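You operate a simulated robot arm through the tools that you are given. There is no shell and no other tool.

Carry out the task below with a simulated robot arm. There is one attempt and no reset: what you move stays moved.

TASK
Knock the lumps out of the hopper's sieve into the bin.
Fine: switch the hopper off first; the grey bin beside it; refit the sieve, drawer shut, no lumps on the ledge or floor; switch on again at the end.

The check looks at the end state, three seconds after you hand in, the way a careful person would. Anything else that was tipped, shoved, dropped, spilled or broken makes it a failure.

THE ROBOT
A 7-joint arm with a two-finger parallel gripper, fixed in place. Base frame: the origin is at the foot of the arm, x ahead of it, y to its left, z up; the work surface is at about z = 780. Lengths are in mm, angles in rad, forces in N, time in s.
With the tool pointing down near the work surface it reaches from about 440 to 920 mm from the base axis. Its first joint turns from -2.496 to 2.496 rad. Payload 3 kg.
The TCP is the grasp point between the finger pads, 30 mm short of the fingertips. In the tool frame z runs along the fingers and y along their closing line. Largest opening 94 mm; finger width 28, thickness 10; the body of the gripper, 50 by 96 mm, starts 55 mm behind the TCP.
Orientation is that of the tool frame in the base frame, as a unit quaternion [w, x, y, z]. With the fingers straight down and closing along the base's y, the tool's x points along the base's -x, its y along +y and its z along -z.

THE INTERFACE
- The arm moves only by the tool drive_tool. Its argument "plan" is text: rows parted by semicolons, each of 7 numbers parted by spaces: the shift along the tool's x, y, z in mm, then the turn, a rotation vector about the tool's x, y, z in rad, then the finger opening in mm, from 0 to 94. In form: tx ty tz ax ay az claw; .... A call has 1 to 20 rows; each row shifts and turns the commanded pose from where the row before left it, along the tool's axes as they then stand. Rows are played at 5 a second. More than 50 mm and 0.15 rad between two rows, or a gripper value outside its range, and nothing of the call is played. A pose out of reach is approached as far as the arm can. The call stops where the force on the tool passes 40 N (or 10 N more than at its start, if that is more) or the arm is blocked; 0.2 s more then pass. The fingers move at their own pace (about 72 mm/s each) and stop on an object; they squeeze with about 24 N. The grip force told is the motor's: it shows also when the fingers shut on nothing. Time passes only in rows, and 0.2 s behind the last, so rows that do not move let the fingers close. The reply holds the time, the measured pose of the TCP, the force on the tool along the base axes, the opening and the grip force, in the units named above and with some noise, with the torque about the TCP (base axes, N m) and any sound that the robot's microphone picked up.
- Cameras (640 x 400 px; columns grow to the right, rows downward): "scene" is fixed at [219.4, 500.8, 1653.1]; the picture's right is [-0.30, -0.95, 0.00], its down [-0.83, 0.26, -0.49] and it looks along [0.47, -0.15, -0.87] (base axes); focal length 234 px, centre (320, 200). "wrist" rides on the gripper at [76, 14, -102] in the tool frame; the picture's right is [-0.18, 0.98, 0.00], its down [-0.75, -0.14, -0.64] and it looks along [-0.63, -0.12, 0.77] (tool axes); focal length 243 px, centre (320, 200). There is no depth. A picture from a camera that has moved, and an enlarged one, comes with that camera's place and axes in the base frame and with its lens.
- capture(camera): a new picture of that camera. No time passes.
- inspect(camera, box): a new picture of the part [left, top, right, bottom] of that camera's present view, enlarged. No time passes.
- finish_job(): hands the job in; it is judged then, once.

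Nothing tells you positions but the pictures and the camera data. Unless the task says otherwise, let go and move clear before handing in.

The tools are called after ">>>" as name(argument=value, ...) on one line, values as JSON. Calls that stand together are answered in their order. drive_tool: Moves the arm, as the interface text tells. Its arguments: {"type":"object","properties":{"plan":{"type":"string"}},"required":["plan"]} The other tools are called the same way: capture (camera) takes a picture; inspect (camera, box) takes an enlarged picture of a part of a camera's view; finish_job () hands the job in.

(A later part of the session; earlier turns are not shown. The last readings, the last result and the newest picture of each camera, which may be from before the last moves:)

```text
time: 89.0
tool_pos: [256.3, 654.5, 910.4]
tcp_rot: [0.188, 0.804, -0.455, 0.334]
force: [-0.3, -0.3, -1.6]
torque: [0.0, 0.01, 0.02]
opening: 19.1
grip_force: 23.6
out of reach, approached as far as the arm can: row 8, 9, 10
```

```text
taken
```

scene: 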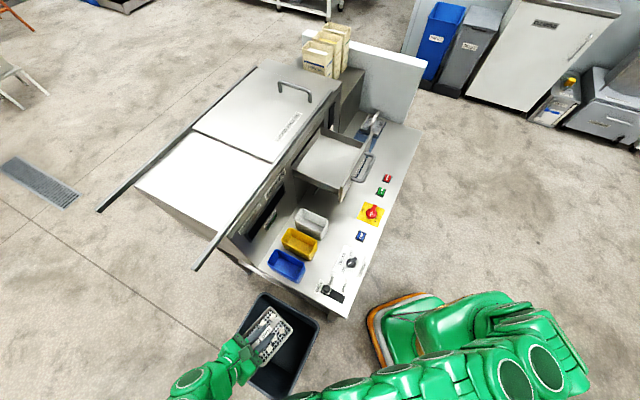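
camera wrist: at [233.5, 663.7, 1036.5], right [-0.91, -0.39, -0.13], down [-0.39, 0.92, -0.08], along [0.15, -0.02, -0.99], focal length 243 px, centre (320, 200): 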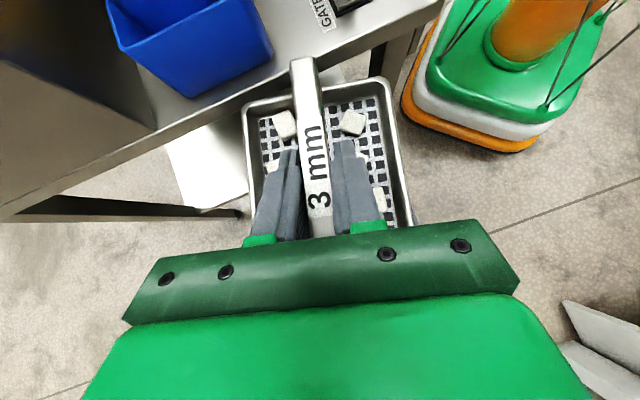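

The sieve is now over the bin opening (lumps should fall about 60 mm beyond the TCP, near bin centre). Starting the tip-over in stages.

>>> drive_tool(plan="0 0 0 0 -0.06 0 2;0 0 0 0 -0.1 0 2;0 0 0 0 -0.1 0 2;0 0 0 0 -0.1 0 2;0 0 0 0 -0.1 0 2;0 0 0 0 -0.1 0 2;0 0 0 0 0 0 2")

>>> capture(camera="wrist")

>>> inspect(camera="scene", box=[200, 270, 360, 400])

```text
time: 90.6
tool_pos: [256.6, 653.4, 910.5]
tcp_rot: [0.054, 0.864, -0.491, 0.099]
force: [0.5, 1.0, -1.3]
torque: [-0.02, -0.02, -0.01]
opening: 19.1
grip_force: 23.7
```

```text
taken
camera wrist: at [270.1, 602.8, 1027.2], right [-0.94, -0.35, -0.04], down [-0.33, 0.83, 0.46], along [-0.13, 0.44, -0.89], focal length 243 px, centre (320, 200)
```

wrist: 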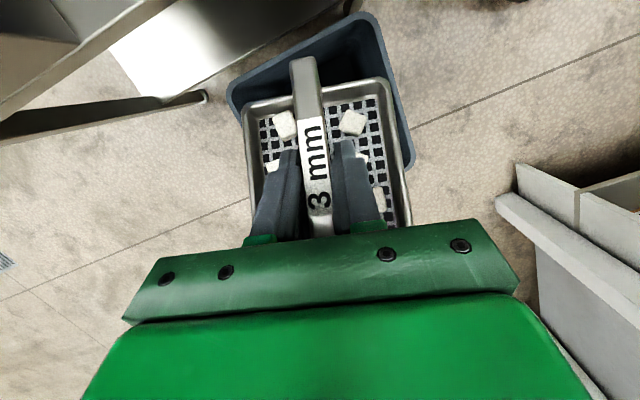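

```text
3.08 times, centred on (280, 335) of scene
camera zoom: at [219.4, 500.8, 1653.1], right [-0.3, -0.95, 0.0], down [-0.83, 0.26, -0.49], along [0.47, -0.15, -0.87], focal length 721 px, centre (443, -215)
```

zoom: 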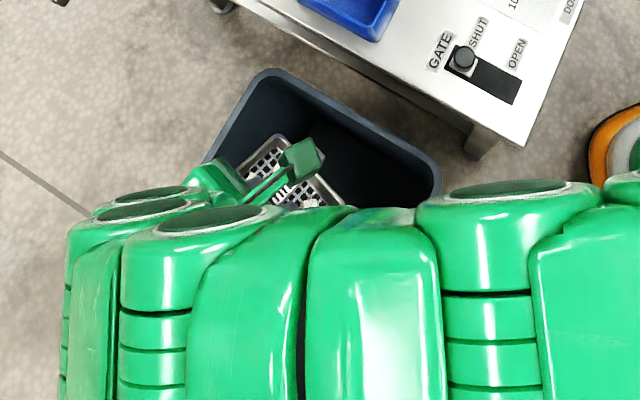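

Bin rim confirmed beneath the sieve (centre ≈ (246, 704), rim z≈470). Continue tipping.

>>> drive_tool(plan="0 0 0 0 -0.1 0 2;0 0 0 0 -0.1 0 2;0 0 0 0 -0.1 0 2;0 0 0 0 -0.1 0 2;0 0 0 0 -0.1 0 2;0 0 0 0 -0.1 0 2;0 0 0 0 0 0 2")

>>> capture(camera="wrist")

>>> inspect(camera="scene", box=[200, 270, 360, 400])

```text
time: 92.2
tool_pos: [256.8, 654.5, 910.9]
tcp_rot: [-0.093, 0.855, -0.483, -0.163]
force: [0.1, -0.9, -1.4]
torque: [-0.01, -0.05, -0.05]
opening: 19.2
grip_force: 24.6
```

```text
taken
camera wrist: at [299.9, 553.0, 978.3], right [-0.93, -0.36, 0.07], down [-0.12, 0.47, 0.87], along [-0.34, 0.81, -0.48], focal length 243 px, centre (320, 200)
```

wrist: 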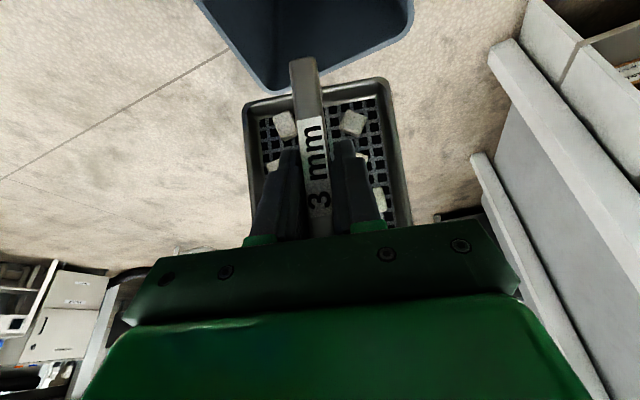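

```text
3.08 times, centred on (280, 335) of scene
camera zoom: at [219.4, 500.8, 1653.1], right [-0.3, -0.95, 0.0], down [-0.83, 0.26, -0.49], along [0.47, -0.15, -0.87], focal length 721 px, centre (443, -215)
```

zoom: 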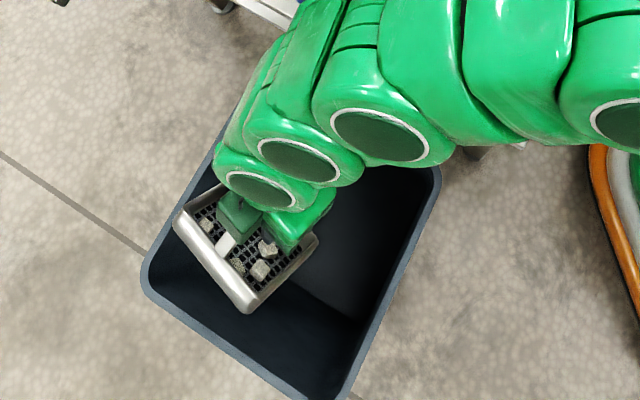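

The lumps are clinging even at ~66° tilt; continue to full inversion, then shake.

>>> drive_tool(plan="0 0 0 0 -0.1 0 2;0 0 0 0 -0.1 0 2;0 0 0 0 -0.1 0 2;0 0 0 0 -0.1 0 2;0 0 0 0 -0.1 0 2;0 0 0 0 -0.1 0 2;0 0 0 0 0 0 2")

>>> capture(camera="wrist")

>>> inspect(camera="scene", box=[200, 270, 360, 400])

```text
time: 93.8
tool_pos: [256.1, 652.6, 910.6]
tcp_rot: [-0.232, 0.769, -0.435, -0.407]
force: [0.1, -0.8, -1.3]
torque: [-0.04, 0.0, 0.0]
opening: 19.2
grip_force: 24.3
```

```text
taken
camera wrist: at [309.5, 536.6, 905.9], right [-0.9, -0.42, 0.15], down [0.18, -0.02, 0.98], along [-0.41, 0.91, 0.09], focal length 243 px, centre (320, 200)
```

wrist: 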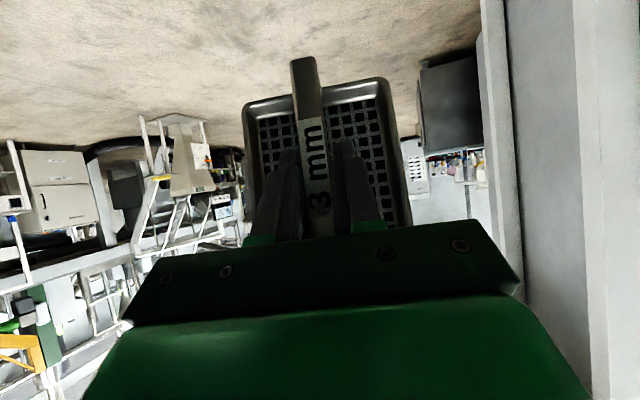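

```text
3.08 times, centred on (280, 335) of scene
camera zoom: at [219.4, 500.8, 1653.1], right [-0.3, -0.95, 0.0], down [-0.83, 0.26, -0.49], along [0.47, -0.15, -0.87], focal length 721 px, centre (443, -215)
```

zoom: 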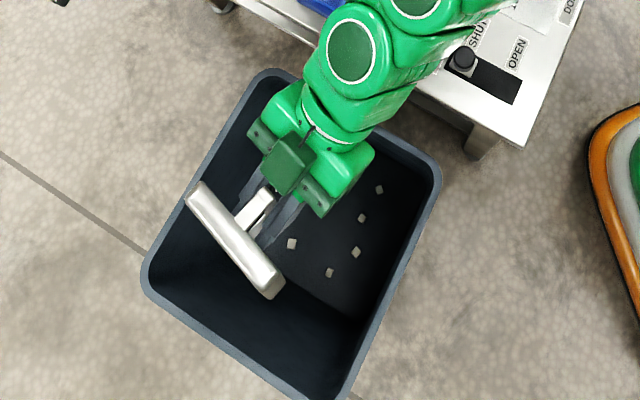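

Lumps have dropped into the bin (5 visible there). Let me check the sieve for any left.

>>> inspect(camera="wrist", box=[230, 50, 430, 240])

>>> inspect(camera="scene", box=[240, 290, 340, 390])

```text
2.11 times, centred on (330, 145) of wrist
camera zoom: at [309.5, 536.6, 905.9], right [-0.9, -0.42, 0.15], down [0.18, -0.02, 0.98], along [-0.41, 0.91, 0.09], focal length 511 px, centre (299, 316)
```

zoom: 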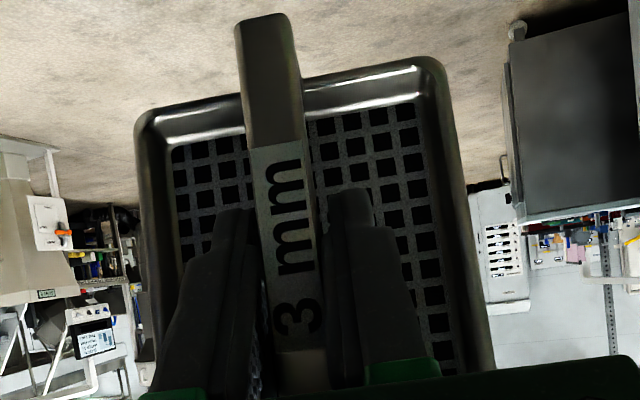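

```text
4.00 times, centred on (290, 340) of scene
camera zoom: at [219.4, 500.8, 1653.1], right [-0.3, -0.95, 0.0], down [-0.83, 0.26, -0.49], along [0.47, -0.15, -0.87], focal length 937 px, centre (440, -360)
```

zoom: 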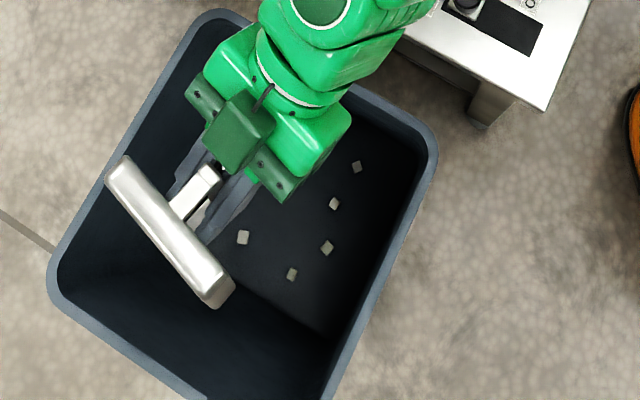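

>>> drive_tool(plan="0 0 0 0 -0.1 0 2;0 0 0 0 -0.1 0 2;0 0 0 0 -0.1 0 2;0 0 0 0 -0.1 0 2;0 0 0 0 -0.1 0 2;0 0 0 0 -0.1 0 2;0 0 0 0 0 0 2")

>>> inspect(camera="wrist", box=[230, 50, 430, 240])

>>> inspect(camera="scene", box=[220, 270, 380, 400])

```text
time: 95.4
tool_pos: [257.8, 653.2, 914.3]
tcp_rot: [0.35, -0.614, 0.347, 0.616]
force: [0.0, 0.3, -2.1]
torque: [-0.07, -0.02, -0.02]
opening: 19.4
grip_force: 23.4
```

```text
2.11 times, centred on (330, 145) of wrist
camera zoom: at [296.7, 559.3, 835.5], right [-0.84, -0.51, 0.18], down [0.45, -0.48, 0.75], along [-0.29, 0.72, 0.63], focal length 511 px, centre (299, 316)
```

zoom: 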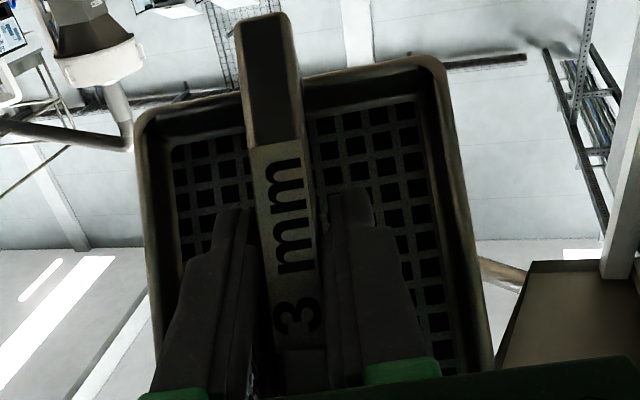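

```text
3.08 times, centred on (300, 335) of scene
camera zoom: at [219.4, 500.8, 1653.1], right [-0.3, -0.95, 0.0], down [-0.83, 0.26, -0.49], along [0.47, -0.15, -0.87], focal length 721 px, centre (382, -215)
```

zoom: 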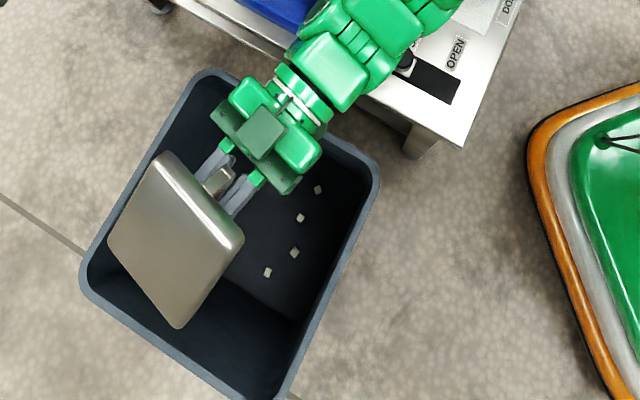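

Nearly empty; a few gentle shakes to dislodge anything hidden behind the fingers.

>>> drive_tool(plan="0 10 0 0 0 0 2;0 -20 0 0 0 0 2;0 20 0 0 0 0 2;0 -20 0 0 0 0 2;0 10 0 0 0 0 2;10 0 0 0 0 0 2;-20 0 0 0 0 0 2;20 0 0 0 0 0 2;-20 0 0 0 0 0 2;10 0 0 0 0 0 2;0 0 0 0 0 0 2")

>>> capture(camera="wrist")

>>> inspect(camera="scene", box=[220, 270, 380, 400])

```text
time: 97.8
tool_pos: [257.4, 654.2, 911.3]
tcp_rot: [0.349, -0.615, 0.347, 0.616]
force: [-0.2, 0.0, -1.9]
torque: [-0.06, 0.0, 0.02]
opening: 19.2
grip_force: 23.6
```

```text
taken
camera wrist: at [296.8, 559.6, 835.3], right [-0.84, -0.51, 0.18], down [0.45, -0.48, 0.75], along [-0.29, 0.72, 0.63], focal length 243 px, centre (320, 200)
```

wrist: 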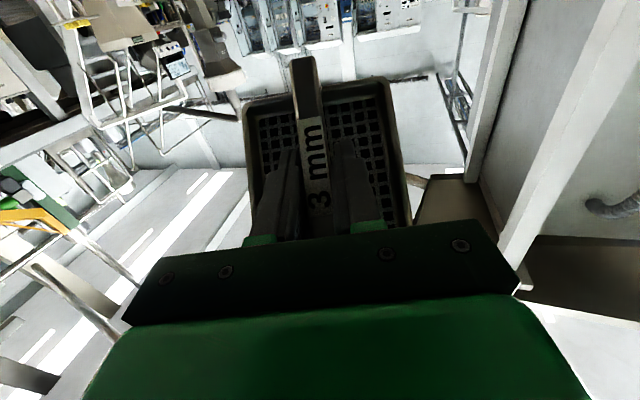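

```text
3.08 times, centred on (300, 335) of scene
camera zoom: at [219.4, 500.8, 1653.1], right [-0.3, -0.95, 0.0], down [-0.83, 0.26, -0.49], along [0.47, -0.15, -0.87], focal length 721 px, centre (382, -215)
```

zoom: 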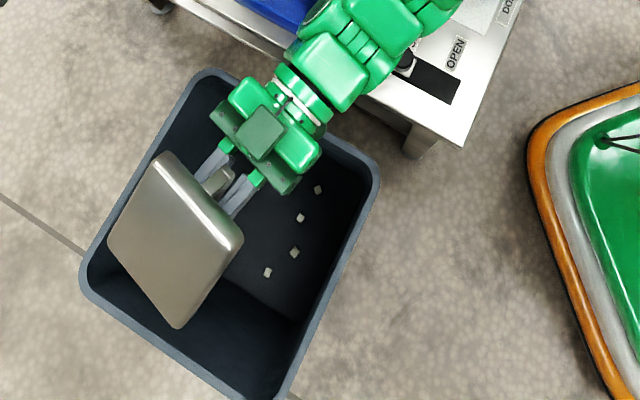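

No change, sieve looks empty. Rotating back toward level (still over the bin) and checking the mesh.

>>> drive_tool(plan="0 0 0 0 0.1 0 2;0 0 0 0 0.1 0 2;0 0 0 0 0.1 0 2;0 0 0 0 0.1 0 2;0 0 0 0 0.1 0 2;0 0 0 0 0.1 0 2;0 0 0 0 0.1 0 2;0 0 0 0 0.1 0 2;0 0 0 0 0.1 0 2;0 0 0 0 0.1 0 2;0 0 0 0 0.1 0 2;0 0 0 0 0.1 0 2;0 0 0 0 0.1 0 2;0 0 0 0 0.1 0 2;0 0 0 0 0.1 0 2;0 0 0 0 0.1 0 2;0 0 0 0 0.1 0 2;0 0 0 0 0.1 0 2;0 0 0 0 0 0 2")

>>> inspect(camera="wrist", box=[230, 0, 430, 240])

>>> inspect(camera="scene", box=[200, 270, 360, 400])

```text
time: 101.8
tool_pos: [256.9, 652.0, 911.5]
tcp_rot: [0.055, 0.865, -0.489, 0.1]
force: [-0.2, -0.2, -1.3]
torque: [0.0, -0.02, 0.01]
opening: 19.0
grip_force: 24.6
```

```text
1.67 times, centred on (330, 120) of wrist
camera zoom: at [269.8, 602.6, 1027.8], right [-0.94, -0.35, -0.04], down [-0.33, 0.83, 0.46], along [-0.12, 0.44, -0.89], focal length 404 px, centre (303, 333)
```

zoom: 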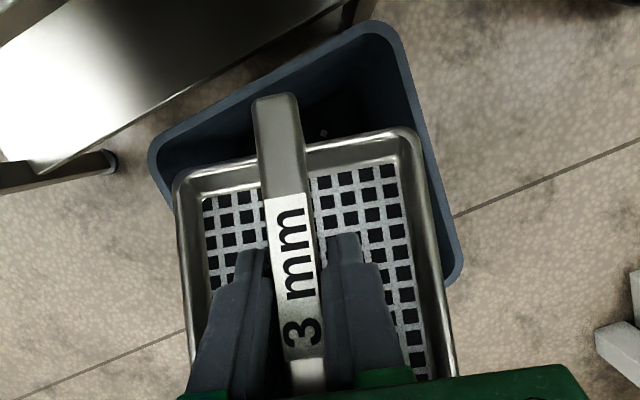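

```text
3.08 times, centred on (280, 335) of scene
camera zoom: at [219.4, 500.8, 1653.1], right [-0.3, -0.95, 0.0], down [-0.83, 0.26, -0.49], along [0.47, -0.15, -0.87], focal length 721 px, centre (443, -215)
```

zoom: 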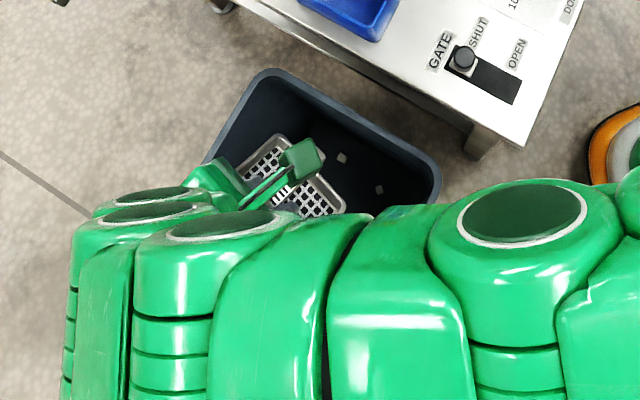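

>>> drive_tool(plan="8 6.5 -2 0 0 0 2;13 10.8 -3 0 0 0 2;14 11.5 -3.3 0 0 0 2;14 11.5 -3.3 0 0 0 2;11 9 -2.5 0 0 0 2;6 4.8 -1.5 0 0 0 2;0 0 0 0 0.1 0 2;0 0 0 0 0.1 0 2;0 0 0 0 0.1 0 2;0 0 0 0 0.1 0 2;0 0 0 0 0.1 0 2;0 0 0 0 0.06 0 2;0 0 0 0 0 0 2")

>>> capture(camera="scene")

```text
time: 104.6
tool_pos: [242.8, 573.3, 941.1]
tcp_rot: [0.189, 0.803, -0.456, 0.334]
force: [-0.9, 0.5, -2.6]
torque: [0.03, 0.02, 0.0]
opening: 19.3
grip_force: 23.9
```

```text
taken
```

scene: 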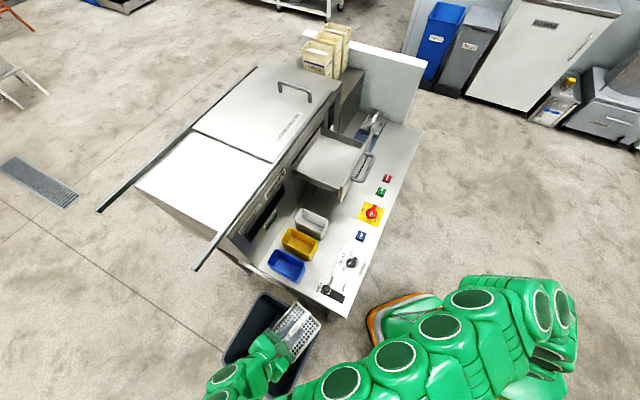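

>>> inspect(camera="scene", box=[220, 280, 340, 400])

>>> inspect(camera="wrist", box=[230, 50, 430, 240])

```text
3.33 times, centred on (280, 340) of scene
camera zoom: at [219.4, 500.8, 1653.1], right [-0.3, -0.95, 0.0], down [-0.83, 0.26, -0.49], along [0.47, -0.15, -0.87], focal length 781 px, centre (453, -267)
```

zoom: 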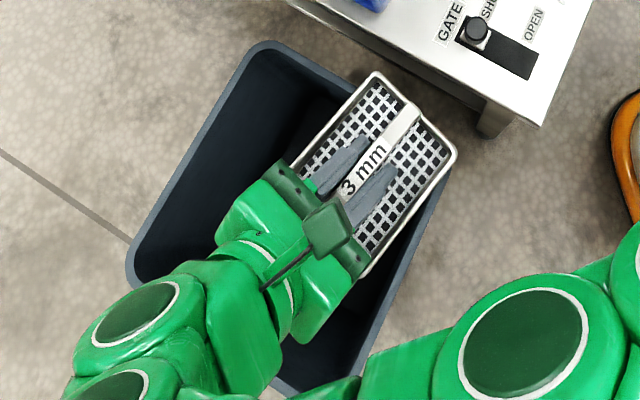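

```text
2.11 times, centred on (330, 145) of wrist
camera zoom: at [218.4, 582.7, 1067.3], right [-0.91, -0.39, -0.13], down [-0.39, 0.92, -0.08], along [0.15, -0.02, -0.99], focal length 511 px, centre (299, 316)
```

zoom: 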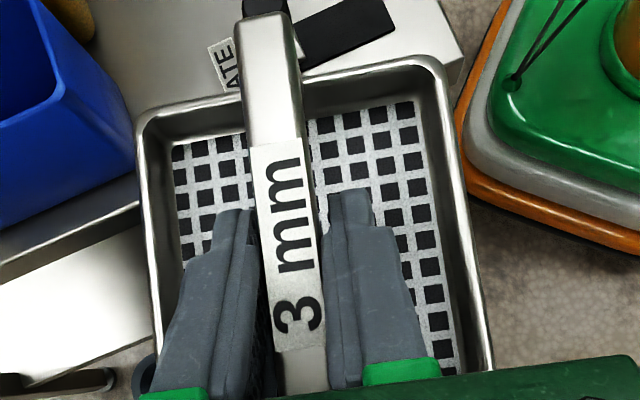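

The sieve is visibly empty. Restoring the original yaw, then rising and travelling back over to the drawer.

>>> drive_tool(plan="0 0 0 0.058 0 -0.058 2;0 0 0 0.058 0 -0.058 2;0 0 0 0.0577 0 -0.0577 2;10 0 0 0 0 0 2;18 0 0 0 0 0 2;24 0 0 0 0 0 2;24 0 0 0 0 0 2;24 0 0 0 0 0 2;24 0 0 0 0 0 2;24 0 0 0 0 0 2;24 0 0 0 0 0 2;24 0 0 0 0 0 2;24 0 0 0 0 0 2;24 0 0 0 0 0 2;24 0 0 0 0 0 2;20 0 0 0 0 0 2;12 0 0 0 0 0 2;5 0 0 0 0 0 2;0 0 0 0 0 0 2")

>>> capture(camera="scene")

```text
time: 108.6
tool_pos: [393.5, 420.6, 1157.1]
tcp_rot: [0.147, 0.853, -0.354, 0.355]
force: [-0.6, 0.3, -1.9]
torque: [0.02, 0.02, 0.0]
opening: 19.0
grip_force: 24.2
```

```text
taken
```

scene: 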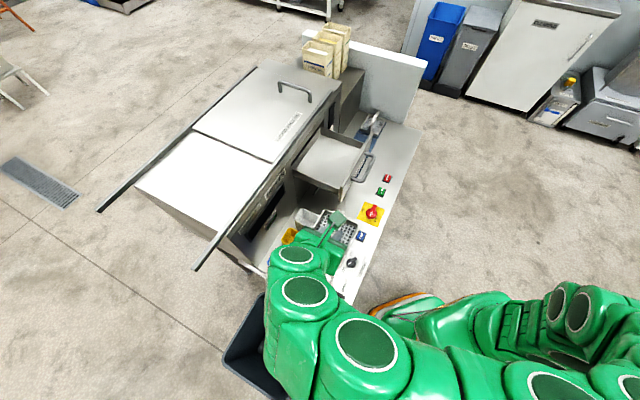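

>>> drive_tool(plan="8 0 8 0 0 0 2;13 0 13 0 0 0 2;17 0 17 0 0 0 2;17 0 17 0 0 0 2;17 0 17 0 0 0 2;17 0 17 0 0 0 2;17 0 17 0 0 0 2;17 0 17 0 0 0 2;17 0 17 0 0 0 2;17 0 17 0 0 0 2;17 0 17 0 0 0 2;17 0 17 0 0 0 2;14 0 14 0 0 0 2;9 0 9 0 0 0 2;4.7 0 4.7 0 0 0 2;0 0 0 0 0 0 2")

>>> drive_tool(plan="0 -8 0 0 0 0 2;0 -14 0 0 0 0 2;0 -20 0 0 0 0 2;0 -20 0 0 0 0 2;0 -20 0 0 0 0 2;0 -20 0 0 0 0 2;0 -20 0 0 0 0 2;0 -18 0 0 0 0 2;0 -12 0 0 0 0 2;0 -6.7 0 0 0 0 2;0 0 0 0 0 0 2;0 0 0 0 0 0 2")

>>> capture(camera="wrist")

>>> capture(camera="scene")

```text
time: 112.0
tool_pos: [613.7, 201.1, 1157.3]
tcp_rot: [0.145, 0.854, -0.353, 0.355]
force: [0.1, 0.2, -2.7]
torque: [0.0, 0.01, 0.0]
opening: 18.9
grip_force: 23.5
```

```text
time: 114.6
tool_pos: [725.5, 315.0, 1156.9]
tcp_rot: [0.146, 0.853, -0.353, 0.355]
force: [0.2, 0.0, -1.1]
torque: [0.01, 0.05, 0.02]
opening: 19.1
grip_force: 23.7
```

```text
taken
camera wrist: at [701.4, 317.2, 1283.2], right [-0.79, -0.6, -0.13], down [-0.6, 0.8, -0.08], along [0.15, 0.02, -0.99], focal length 243 px, centre (320, 200)
```

wrist: 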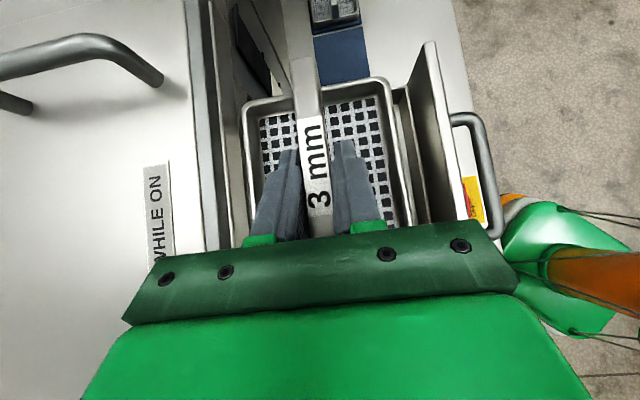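

```text
taken
```

scene: 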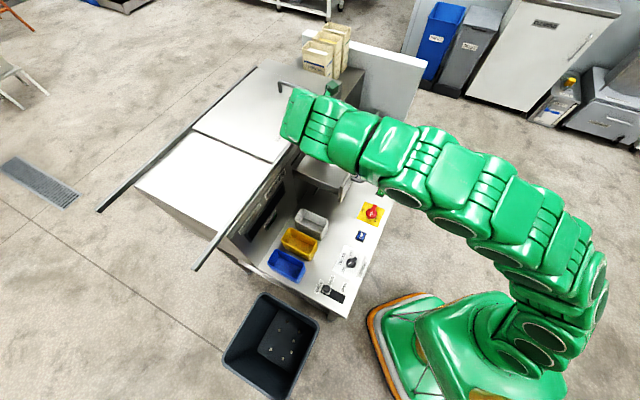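

>>> inspect(camera="scene", box=[215, 285, 325, 400])

>>> drive_tool(plan="-5.7 1.8 4.3 0 0 0 2;-7 0 7 0 0 0 2;-7 0 7 0 0 0 2;-7 0 7 0 0 0 2;-7 0 7 0 0 0 2;-7 0 7 0 0 0 2;-7 0 7 0 0 0 2;-7 0 7 0 0 0 2;-7 0 7 0 0 0 2;-7 0 7 0 0 0 2;-5 0 5 0 0 0 2;-4 0 4 0 0 0 2;0 0 0 0 0 0 2;0 0 0 0 0 0 2")

>>> capture(camera="wrist")

```text
3.48 times, centred on (270, 342) of scene
camera zoom: at [219.4, 500.8, 1653.1], right [-0.3, -0.95, 0.0], down [-0.83, 0.26, -0.49], along [0.47, -0.15, -0.87], focal length 815 px, centre (494, -296)
```

zoom: 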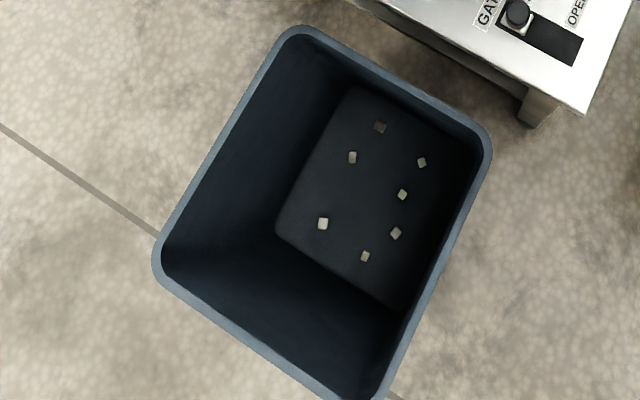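

```text
time: 117.6
tool_pos: [722.6, 313.3, 1049.7]
tcp_rot: [0.147, 0.853, -0.354, 0.354]
force: [-0.5, 0.0, -1.8]
torque: [0.01, -0.01, 0.01]
opening: 18.9
grip_force: 24.2
```

```text
taken
camera wrist: at [698.3, 316.5, 1175.4], right [-0.79, -0.6, -0.13], down [-0.6, 0.8, -0.08], along [0.15, 0.02, -0.99], focal length 243 px, centre (320, 200)
```

wrist: 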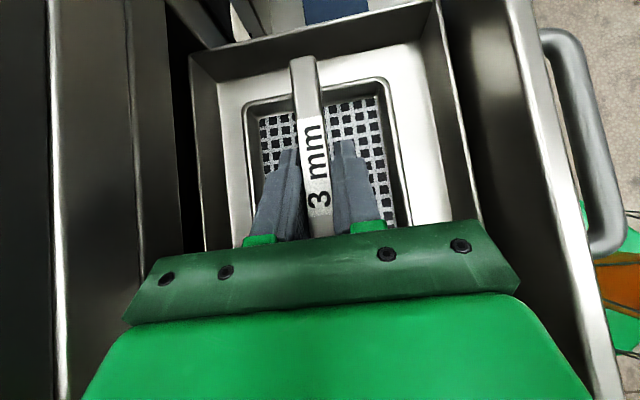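

All 7 lumps are in the bin. Lowering the empty sieve back into its place in the drawer.

>>> drive_tool(plan="-3 0 4 0 0 0 2;-3.5 0 3.5 0 0 0 2;-3.5 0 3.5 0 0 0 2;-2.5 0 2.5 0 0 0 2;-1.5 0 1.5 0 0 0 2;-1.5 0 1.5 0 0 0 2;-1 0 1 0 0 0 2;0 0 0 0 0 0 2")

>>> inspect(camera="wrist", box=[160, 0, 480, 240])

```text
time: 119.4
tool_pos: [723.6, 313.2, 1026.3]
tcp_rot: [0.146, 0.853, -0.354, 0.354]
force: [-0.1, 0.0, -1.6]
torque: [0.03, 0.0, -0.02]
opening: 19.0
grip_force: 23.9
```

```text
1.67 times, centred on (320, 120) of wrist
camera zoom: at [699.5, 316.7, 1151.5], right [-0.79, -0.6, -0.13], down [-0.6, 0.8, -0.08], along [0.15, 0.02, -0.99], focal length 404 px, centre (320, 333)
```

zoom: 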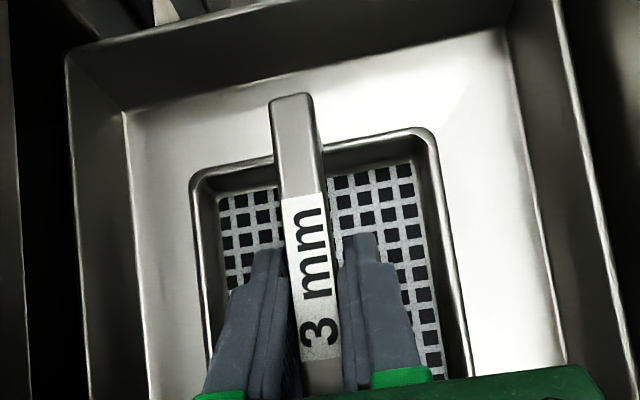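

>>> drive_tool(plan="-0.6 0 0.6 0 0 0 2;-0.6 0 0.6 0 0 0 2;0 0 0 0 0 0 2")

>>> inspect(camera="wrist", box=[160, 0, 480, 240])

```text
time: 120.2
tool_pos: [725.1, 314.4, 1023.3]
tcp_rot: [0.146, 0.853, -0.354, 0.355]
force: [-1.4, 0.4, 4.0]
torque: [-0.24, -0.27, -0.03]
opening: 19.3
grip_force: 24.3
```

```text
1.67 times, centred on (320, 120) of wrist
camera zoom: at [700.2, 316.9, 1149.4], right [-0.79, -0.6, -0.13], down [-0.6, 0.8, -0.08], along [0.15, 0.02, -0.99], focal length 404 px, centre (320, 333)
```

zoom: 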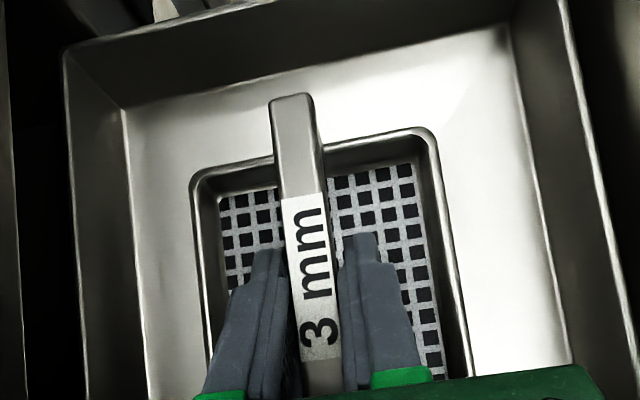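

Contact reached at the same height as before. Releasing and withdrawing along the approach line.

>>> drive_tool(plan="0 0 0 0 0 0 25;0 0 0 0 0 0 36;0 0 0 0 0 0 38;0 0 -6 0 0 0 38;0 0 -12 0 0 0 38;0 0 -20 0 0 0 38;0 0 -25 0 0 0 38;0 0 -25 0 0 0 38;15 0 -15 0 0 0 38;15 0 -15 0 0 0 38;0 0 0 0 0 0 38")

>>> capture(camera="wrist")

```text
time: 122.6
tool_pos: [677.9, 355.0, 1129.9]
tcp_rot: [0.146, 0.853, -0.354, 0.355]
force: [0.3, 0.0, 0.3]
torque: [0.01, 0.02, 0.02]
opening: 37.9
grip_force: 0.0
```

```text
taken
camera wrist: at [653.3, 359.6, 1254.6], right [-0.79, -0.6, -0.13], down [-0.6, 0.8, -0.08], along [0.15, 0.02, -0.99], focal length 243 px, centre (320, 200)
```

wrist: 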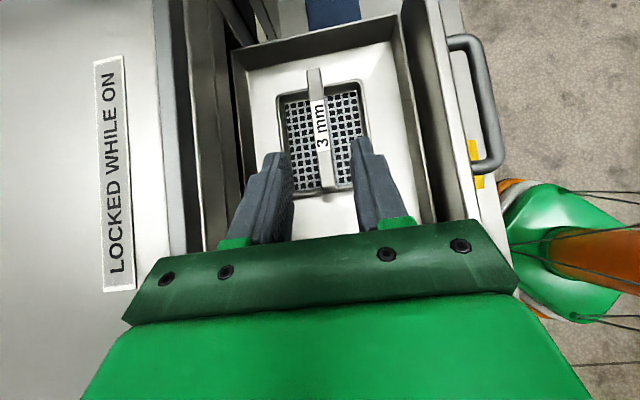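

The sieve sits back in place, fully empty and mesh clean. Next: back away, reorient to 45° forward-down, and take the handle to close the drawer.

>>> drive_tool(plan="14 0 -14 0 0 0 50;14 0 -14 0 0 0 50;14 15 -14 0 0 0 50;0 30 0 0 0 0 50;0 35 0 0 0 0 50;0 35 0 0 0 0 50;0 35 0 0 0 0 50;0 35 0 0 0 0 50;0 30 0 0 0 0 50;0 20 0 0 0 0 50;0 0 0 0 -0.131 0 50;0 0 0 0 -0.131 0 50;0 0 0 0 -0.131 0 50;0 0 0 0 -0.131 0 50;0 0 0 0 -0.131 0 50;0 0 0 0 -0.13 0 50;0 0 0 0 0 0 50")

>>> capture(camera="scene")

```text
time: 126.2
tool_pos: [512.7, 191.0, 1186.2]
tcp_rot: [-0.001, 0.924, -0.382, 0.0]
force: [0.1, -0.2, -0.1]
torque: [0.01, 0.0, -0.03]
opening: 50.1
grip_force: 0.0
```

```text
taken
```

scene: 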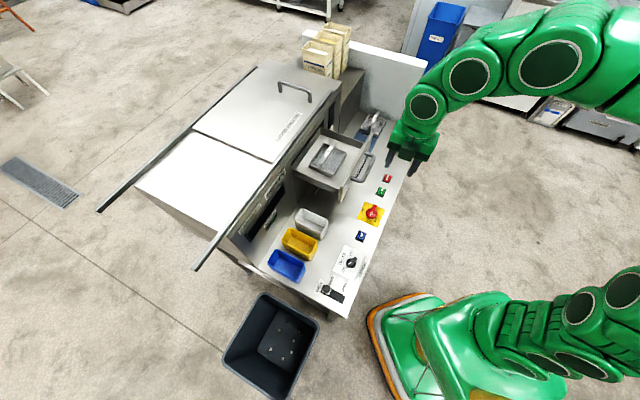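

>>> drive_tool(plan="24 -4.7 15 0 0 0 40;24 -4.7 25 0 0 0 40;24.2 -4.6 25 0 0 0 40;0 0 25 0 0 0 40;0 0 0 0.131 0 0 40;0 0 0 0.131 0 0 40;0 0 0 0.131 0 0 40;0 0 0 0.131 0 0 40;0 0 0 0.131 0 0 40;0 0 0 0.13 0 0 40;0 0 0 0 0 0 40;0 0 0 0 0 0 40")

>>> capture(camera="wrist")

>>> inspect(camera="scene", box=[280, 90, 440, 210])

```text
time: 128.8
tool_pos: [574.7, 148.4, 1096.6]
tcp_rot: [-0.355, 0.853, -0.353, 0.148]
force: [-0.2, -0.2, 0.0]
torque: [0.01, 0.03, 0.01]
opening: 39.9
grip_force: 0.0
```

```text
taken
camera wrist: at [568.6, 37.1, 1158.6], right [-0.62, -0.36, -0.7], down [-0.78, 0.28, 0.55], along [0.0, 0.89, -0.46], focal length 243 px, centre (320, 200)
```

wrist: 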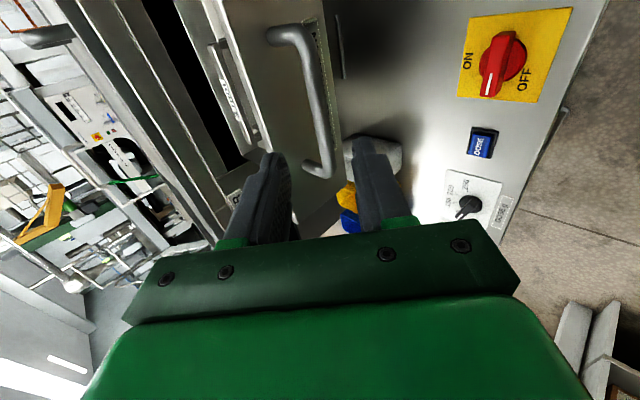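

```text
3.33 times, centred on (360, 150) of scene
camera zoom: at [219.4, 500.8, 1653.1], right [-0.3, -0.95, 0.0], down [-0.83, 0.26, -0.49], along [0.47, -0.15, -0.87], focal length 781 px, centre (187, 367)
```

zoom: 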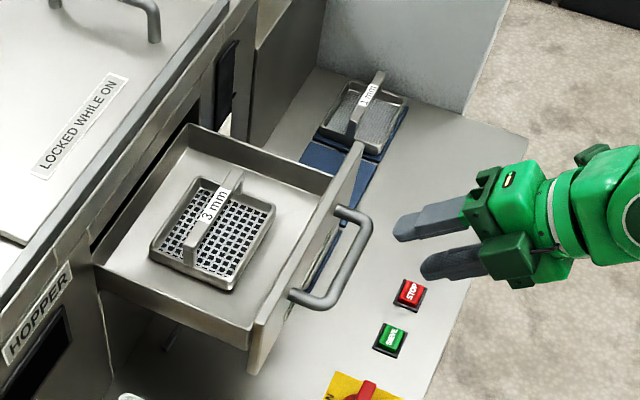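

>>> inspect(camera="wrist", box=[240, 10, 420, 220])

```text
1.90 times, centred on (330, 115) of wrist
camera zoom: at [568.6, 37.1, 1158.6], right [-0.62, -0.36, -0.7], down [-0.78, 0.28, 0.55], along [0.0, 0.89, -0.46], focal length 462 px, centre (301, 362)
```

zoom: 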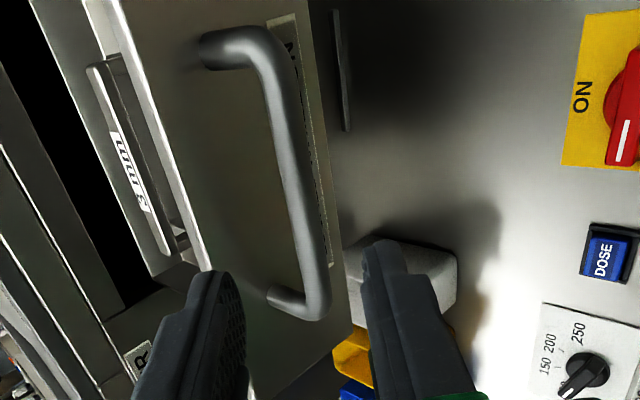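

Bar is on the tool axis; advancing and gripping the handle.

>>> drive_tool(plan="0 0 15 0 0 0 40;0 0 20 0 0 0 40;0 0 20 0 0 0 40;0 0 18 0 0 0 40;0 0 14 0 0 0 40;0 0 0 0 0 0 40;0 0 0 0 0 0 40")

>>> inspect(camera="wrist", box=[220, 0, 440, 240])

```text
time: 130.4
tool_pos: [618.9, 190.0, 1036.2]
tcp_rot: [-0.355, 0.853, -0.353, 0.148]
force: [0.0, 0.1, 1.3]
torque: [0.0, 0.0, 0.0]
opening: 39.9
grip_force: 0.0
```

```text
1.67 times, centred on (330, 120) of wrist
camera zoom: at [612.3, 78.8, 1097.6], right [-0.62, -0.36, -0.7], down [-0.78, 0.28, 0.55], along [0.0, 0.89, -0.46], focal length 404 px, centre (303, 333)
```

zoom: 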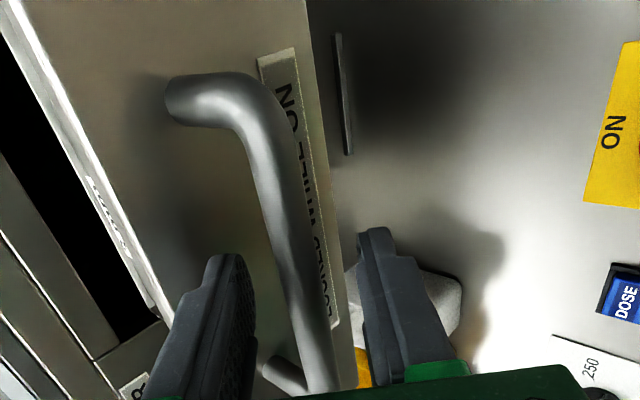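

>>> drive_tool(plan="0 0 0 0 0 0 25;0 0 0 0 0 0 12;0 0 0 0 0 0 4;0 0 0 0 0 0 4;0 0 0 0 0 0 4")

```text
time: 131.6
tool_pos: [617.1, 190.7, 1035.4]
tcp_rot: [-0.355, 0.853, -0.353, 0.148]
force: [10.9, 13.8, 14.0]
torque: [-0.04, -0.55, 0.66]
opening: 13.6
grip_force: 45.2
```

>>> drive_tool(plan="0 -0.7 0 0 0 0 4;0 -3 3 0 0 0 4;0 -4 4 0 0 0 4;0 -5 5 0 0 0 4;0 -5 5 0 0 0 4;0 -5 5 0 0 0 4;0 -5 5 0 0 0 4;0 -4 4 0 0 0 4;0 -2 2 0 0 0 4;0 0 0 0 0 0 4")

>>> inspect(camera="scene", box=[280, 90, 440, 210])

```text
time: 133.4
tool_pos: [648.2, 221.5, 1035.5]
tcp_rot: [-0.355, 0.853, -0.353, 0.149]
force: [6.9, -4.6, -0.6]
torque: [-0.32, -0.36, 0.59]
opening: 13.9
grip_force: 45.0
stopped in row 8: the force on the tool passed its limit at 41 N (the readings are from after the stop); the commanded pose is now the measured one
```

```text
3.33 times, centred on (360, 150) of scene
camera zoom: at [219.4, 500.8, 1653.1], right [-0.3, -0.95, 0.0], down [-0.83, 0.26, -0.49], along [0.47, -0.15, -0.87], focal length 781 px, centre (187, 367)
```

zoom: 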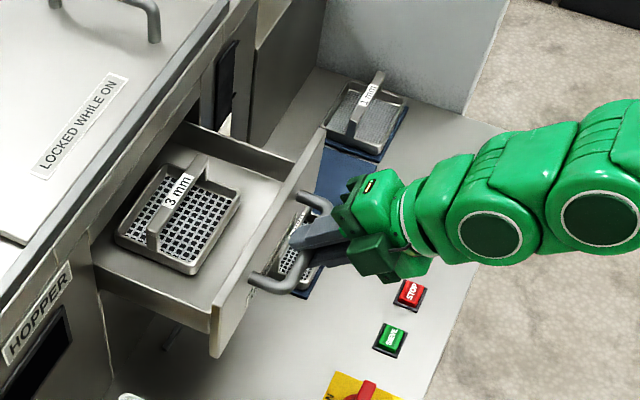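

>>> drive_tool(plan="-0.3 -3 3 0 0 0 4;-0.08 -5 5 0 0 0 4;-0.08 -5 5 0 0 0 4;-0.08 -5 5 0 0 0 4;-0.08 -5 5 0 0 0 4;-0.08 -4 4 0 0 0 4;0 -2 2 0 0 0 4;0 0 0 0 0 0 4")

```text
time: 135.2
tool_pos: [677.6, 250.1, 1036.2]
tcp_rot: [-0.355, 0.852, -0.354, 0.148]
force: [18.1, -20.3, 15.6]
torque: [-0.52, -0.77, 0.26]
opening: 13.6
grip_force: 45.1
```

>>> drive_tool(plan="0.9 0.5 0.5 0 0 0 4;0.1 -4 4 0 0 0 4;0.1 -5 5 0 0 0 4;0.1 -5 5 0 0 0 4;0.1 -5 5 0 0 0 4;0.1 -4 4 0 0 0 4;0 -2 2 0 0 0 4;0 0 0 0 0 0 4")

>>> inspect(camera="scene", box=[280, 90, 440, 210])

```text
time: 136.9
tool_pos: [703.1, 276.1, 1035.8]
tcp_rot: [-0.356, 0.853, -0.353, 0.148]
force: [-1.0, 4.2, 4.5]
torque: [-0.14, -0.34, 0.7]
opening: 13.4
grip_force: 44.9
stopped in row 8: the force on the tool passed its limit at 42 N (the readings are from after the stop); the commanded pose is now the measured one
```

```text
3.33 times, centred on (360, 150) of scene
camera zoom: at [219.4, 500.8, 1653.1], right [-0.3, -0.95, 0.0], down [-0.83, 0.26, -0.49], along [0.47, -0.15, -0.87], focal length 781 px, centre (187, 367)
```

zoom: 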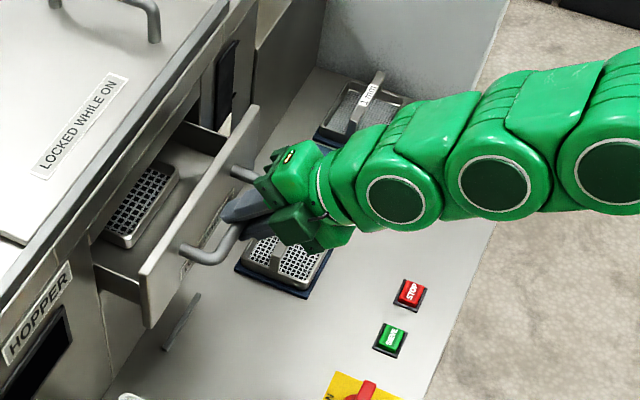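

>>> drive_tool(plan="0 -3 3 0 0 0 4;0 -5 5 0 0 0 4;0 -5 5 0 0 0 4;0 -4 4 0 0 0 4;0 -2 2 0 0 0 4;0 0 0 0 0 0 4")

```text
time: 138.3
tool_pos: [721.8, 295.2, 1036.7]
tcp_rot: [-0.355, 0.853, -0.352, 0.147]
force: [-8.0, 7.1, 1.0]
torque: [-0.4, -0.46, 0.46]
opening: 14.1
grip_force: 44.6
```

>>> drive_tool(plan="-0.3 -3 3 0 0 0 4;0 -4 4 0 0 0 4;0 -4 4 0 0 0 4;0 -4 4 0 0 0 4;0 -2 2 0 0 0 4;0 0 0 0 0 0 4")

>>> inspect(camera="scene", box=[280, 90, 400, 190])

```text
time: 139.7
tool_pos: [740.2, 313.1, 1036.4]
tcp_rot: [-0.356, 0.852, -0.353, 0.148]
force: [4.5, 0.9, -2.1]
torque: [-0.26, -0.32, 0.66]
opening: 13.6
grip_force: 45.1
```

```text
4.00 times, centred on (340, 140) of scene
camera zoom: at [219.4, 500.8, 1653.1], right [-0.3, -0.95, 0.0], down [-0.83, 0.26, -0.49], along [0.47, -0.15, -0.87], focal length 937 px, centre (240, 440)
```

zoom: 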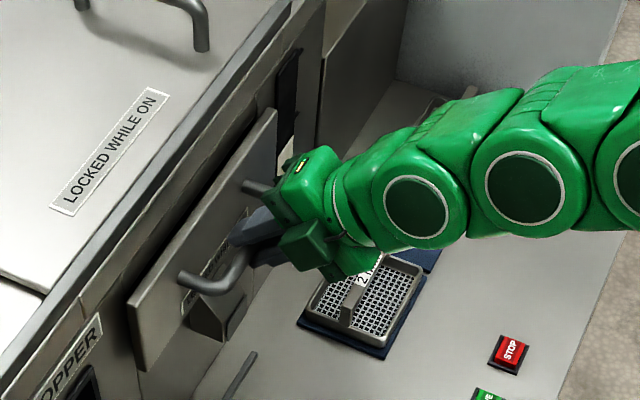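

Nearly closed (about 5 mm left). Pushing gently to the stop.

>>> drive_tool(plan="0 -1.5 1.5 0 0 0 4;0 -1.5 1.5 0 0 0 4;0 -1 1 0 0 0 4;0 -1 1 0 0 0 4;0 -1 1 0 0 0 4;0 -1 1 0 0 0 4;0 0 0 0 0 0 4")

>>> inspect(camera="scene", box=[280, 80, 400, 180])

```text
time: 140.5
tool_pos: [742.3, 315.2, 1035.8]
tcp_rot: [-0.354, 0.854, -0.352, 0.148]
force: [-23.5, -13.5, 6.1]
torque: [-0.32, 0.1, 0.94]
opening: 13.4
grip_force: 45.2
stopped in row 4: the force on the tool passed its limit at 46 N (the readings are from after the stop); the commanded pose is now the measured one
```

```text
4.00 times, centred on (340, 130) of scene
camera zoom: at [219.4, 500.8, 1653.1], right [-0.3, -0.95, 0.0], down [-0.83, 0.26, -0.49], along [0.47, -0.15, -0.87], focal length 937 px, centre (240, 480)
```

zoom: 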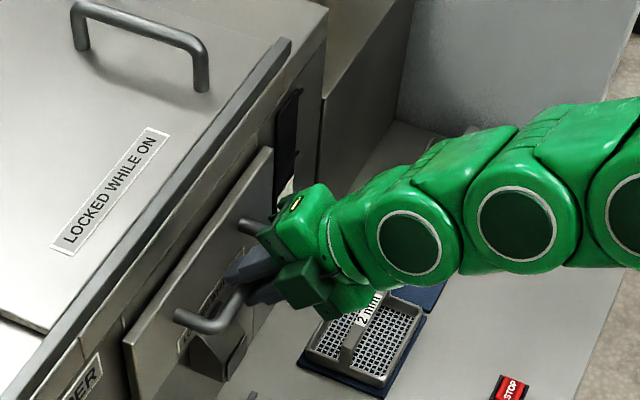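

The drawer image matches the initial closed state exactly. Releasing the handle and backing off.

>>> drive_tool(plan="0 0 0 0 0 0 20;0 0 0 0 0 0 40;0 0 0 0 0 0 40;0 0 -10 0 0 0 40;0 0 -20 0 0 0 40;0 0 -30 0 0 0 40;0 0 -40 0 0 0 40;0 0 -40 0 0 0 40;0 0 0 0 0 0 40")

>>> inspect(camera="scene", box=[280, 80, 400, 180])

>>> capture(camera="wrist")

```text
time: 142.5
tool_pos: [668.5, 244.3, 1138.1]
tcp_rot: [-0.354, 0.853, -0.354, 0.148]
force: [-0.4, 0.7, -0.9]
torque: [0.01, 0.01, -0.05]
opening: 40.2
grip_force: 0.1
```

```text
4.00 times, centred on (340, 130) of scene
camera zoom: at [219.4, 500.8, 1653.1], right [-0.3, -0.95, 0.0], down [-0.83, 0.26, -0.49], along [0.47, -0.15, -0.87], focal length 937 px, centre (240, 480)
```

zoom: 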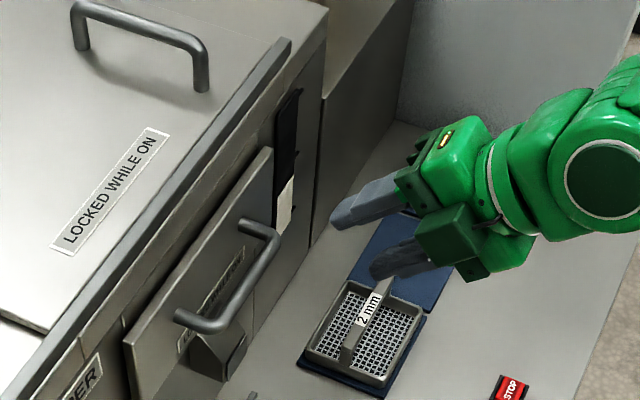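

```text
taken
camera wrist: at [662.5, 132.7, 1200.8], right [-0.62, -0.36, -0.7], down [-0.78, 0.28, 0.55], along [0.0, 0.89, -0.46], focal length 243 px, centre (320, 200)
```

wrist: 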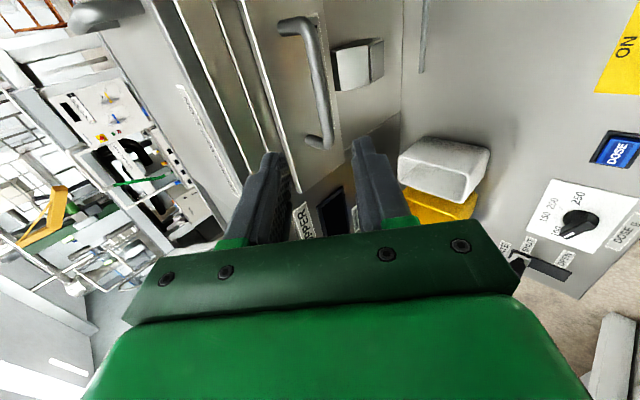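

Drawer is shut. Now going back to the rotary switch: straighten the tool, move above the knob, fingers set across the bar (which now lies along the machine's width).

>>> drive_tool(plan="0 0 0 -0.131 0 0 40;0 0 0 -0.131 0 0 40;0 0 0 -0.131 0 0 40;0 0 0 -0.131 0 0 40;0 0 0 -0.131 0 0 40;0 0 0 -0.13 0 0 40;-5 32 0 0 0 0 44;-5 32 0 0 0 0 44;-5 32 0 0 0 0 44;-6 31.6 0 0 0 0 44;0 0 40 0 0 0 44;0 0 40 0 0 0 44;0 0 40 0 0 0 44;0 0 40 0 0 0 44;0 0 40 0 0 0 44;0 0 30 0 0 0 44;0 0 0 0 0 0 44;0 0 0 0 0 0 44")

>>> inspect(camera="wrist", box=[220, 20, 420, 220])

>>> capture(camera="scene")

```text
time: 146.3
tool_pos: [563.9, 168.8, 907.6]
tcp_rot: [0.0, 0.924, -0.384, 0.001]
force: [-0.3, -0.1, 0.4]
torque: [-0.01, -0.06, -0.02]
opening: 44.0
grip_force: 0.1
```

```text
2.00 times, centred on (320, 120) of wrist
camera zoom: at [607.9, 105.3, 1009.3], right [-0.83, -0.56, 0.0], down [-0.43, 0.63, 0.64], along [-0.36, 0.53, -0.77], focal length 485 px, centre (320, 360)
```

zoom: 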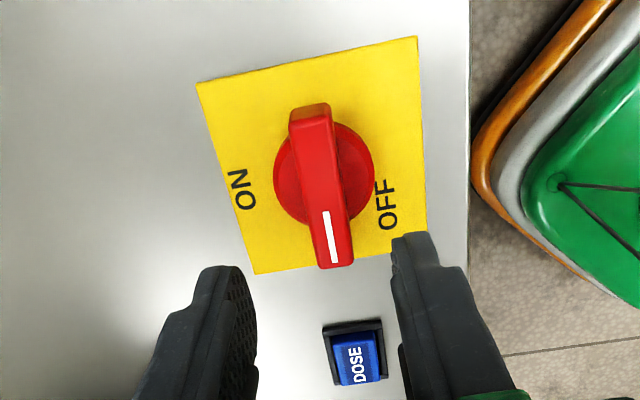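

```text
taken
```

scene: 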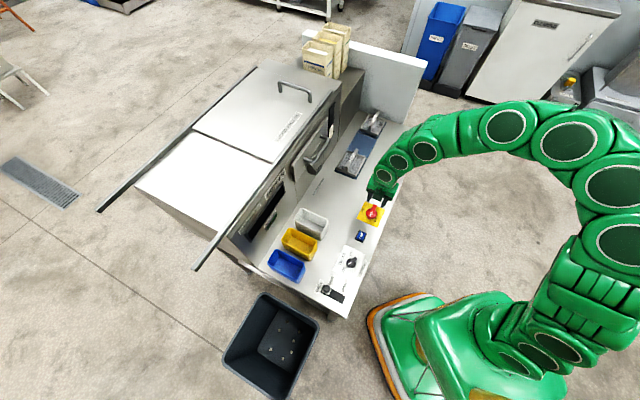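

>>> drive_tool(plan="0.3 1 20 0 0 0 40;0 0.5 20 0 0 0 38;0 0 15 0 0 0 36;0 0 10 0 0 0 36;0 0 6 0 0 0 36;0 0 4 0 0 0 36;0 0 3 0 0 0 36;0 0 1.5 0 0 0 36;0 0 0 0 0 0 36;0 0 0 0 0 0 36")

>>> inspect(camera="wrist", box=[230, 60, 410, 210])

```text
time: 148.5
tool_pos: [566.3, 169.9, 824.8]
tcp_rot: [0.0, 0.924, -0.383, 0.001]
force: [-0.1, -0.2, -0.1]
torque: [-0.02, -0.02, 0.02]
opening: 35.9
grip_force: 0.1
```

```text
2.67 times, centred on (320, 135) of wrist
camera zoom: at [608.9, 105.9, 927.1], right [-0.83, -0.56, 0.0], down [-0.43, 0.63, 0.64], along [-0.36, 0.53, -0.77], focal length 647 px, centre (320, 373)
```

zoom: 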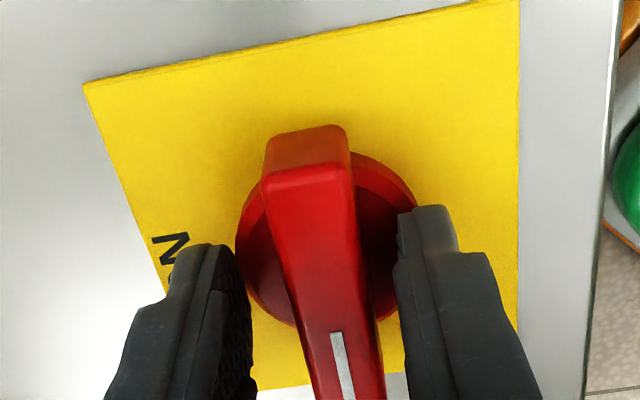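

>>> drive_tool(plan="0 0 -2 0 0 0 36;0 1.3 0 0 0 0 36;0 0 0 0 0 0 36;0 0 0 0 0 0 26;0 0 0 0 0 0 18;0 0 0 0 0 0 10;0 0 0 0 0 0 10")

>>> inspect(camera="wrist", box=[230, 60, 410, 210])

```text
time: 150.1
tool_pos: [565.9, 169.3, 828.0]
tcp_rot: [0.001, 0.924, -0.383, 0.001]
force: [-10.9, -12.0, 3.9]
torque: [-0.25, 0.31, 0.06]
opening: 18.5
grip_force: 8.1
```

```text
2.67 times, centred on (320, 135) of wrist
camera zoom: at [607.8, 105.0, 929.0], right [-0.83, -0.56, 0.0], down [-0.43, 0.63, 0.64], along [-0.36, 0.53, -0.77], focal length 647 px, centre (320, 373)
```

zoom: 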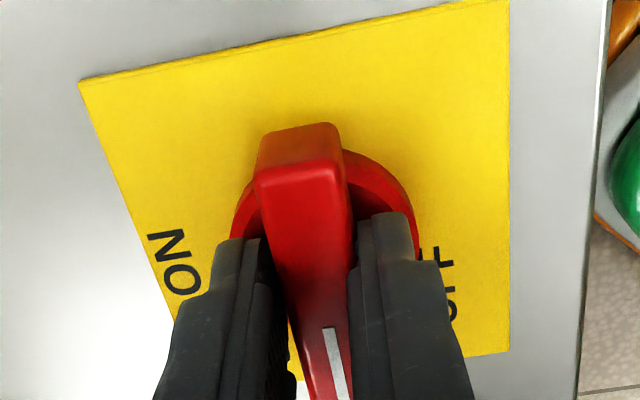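

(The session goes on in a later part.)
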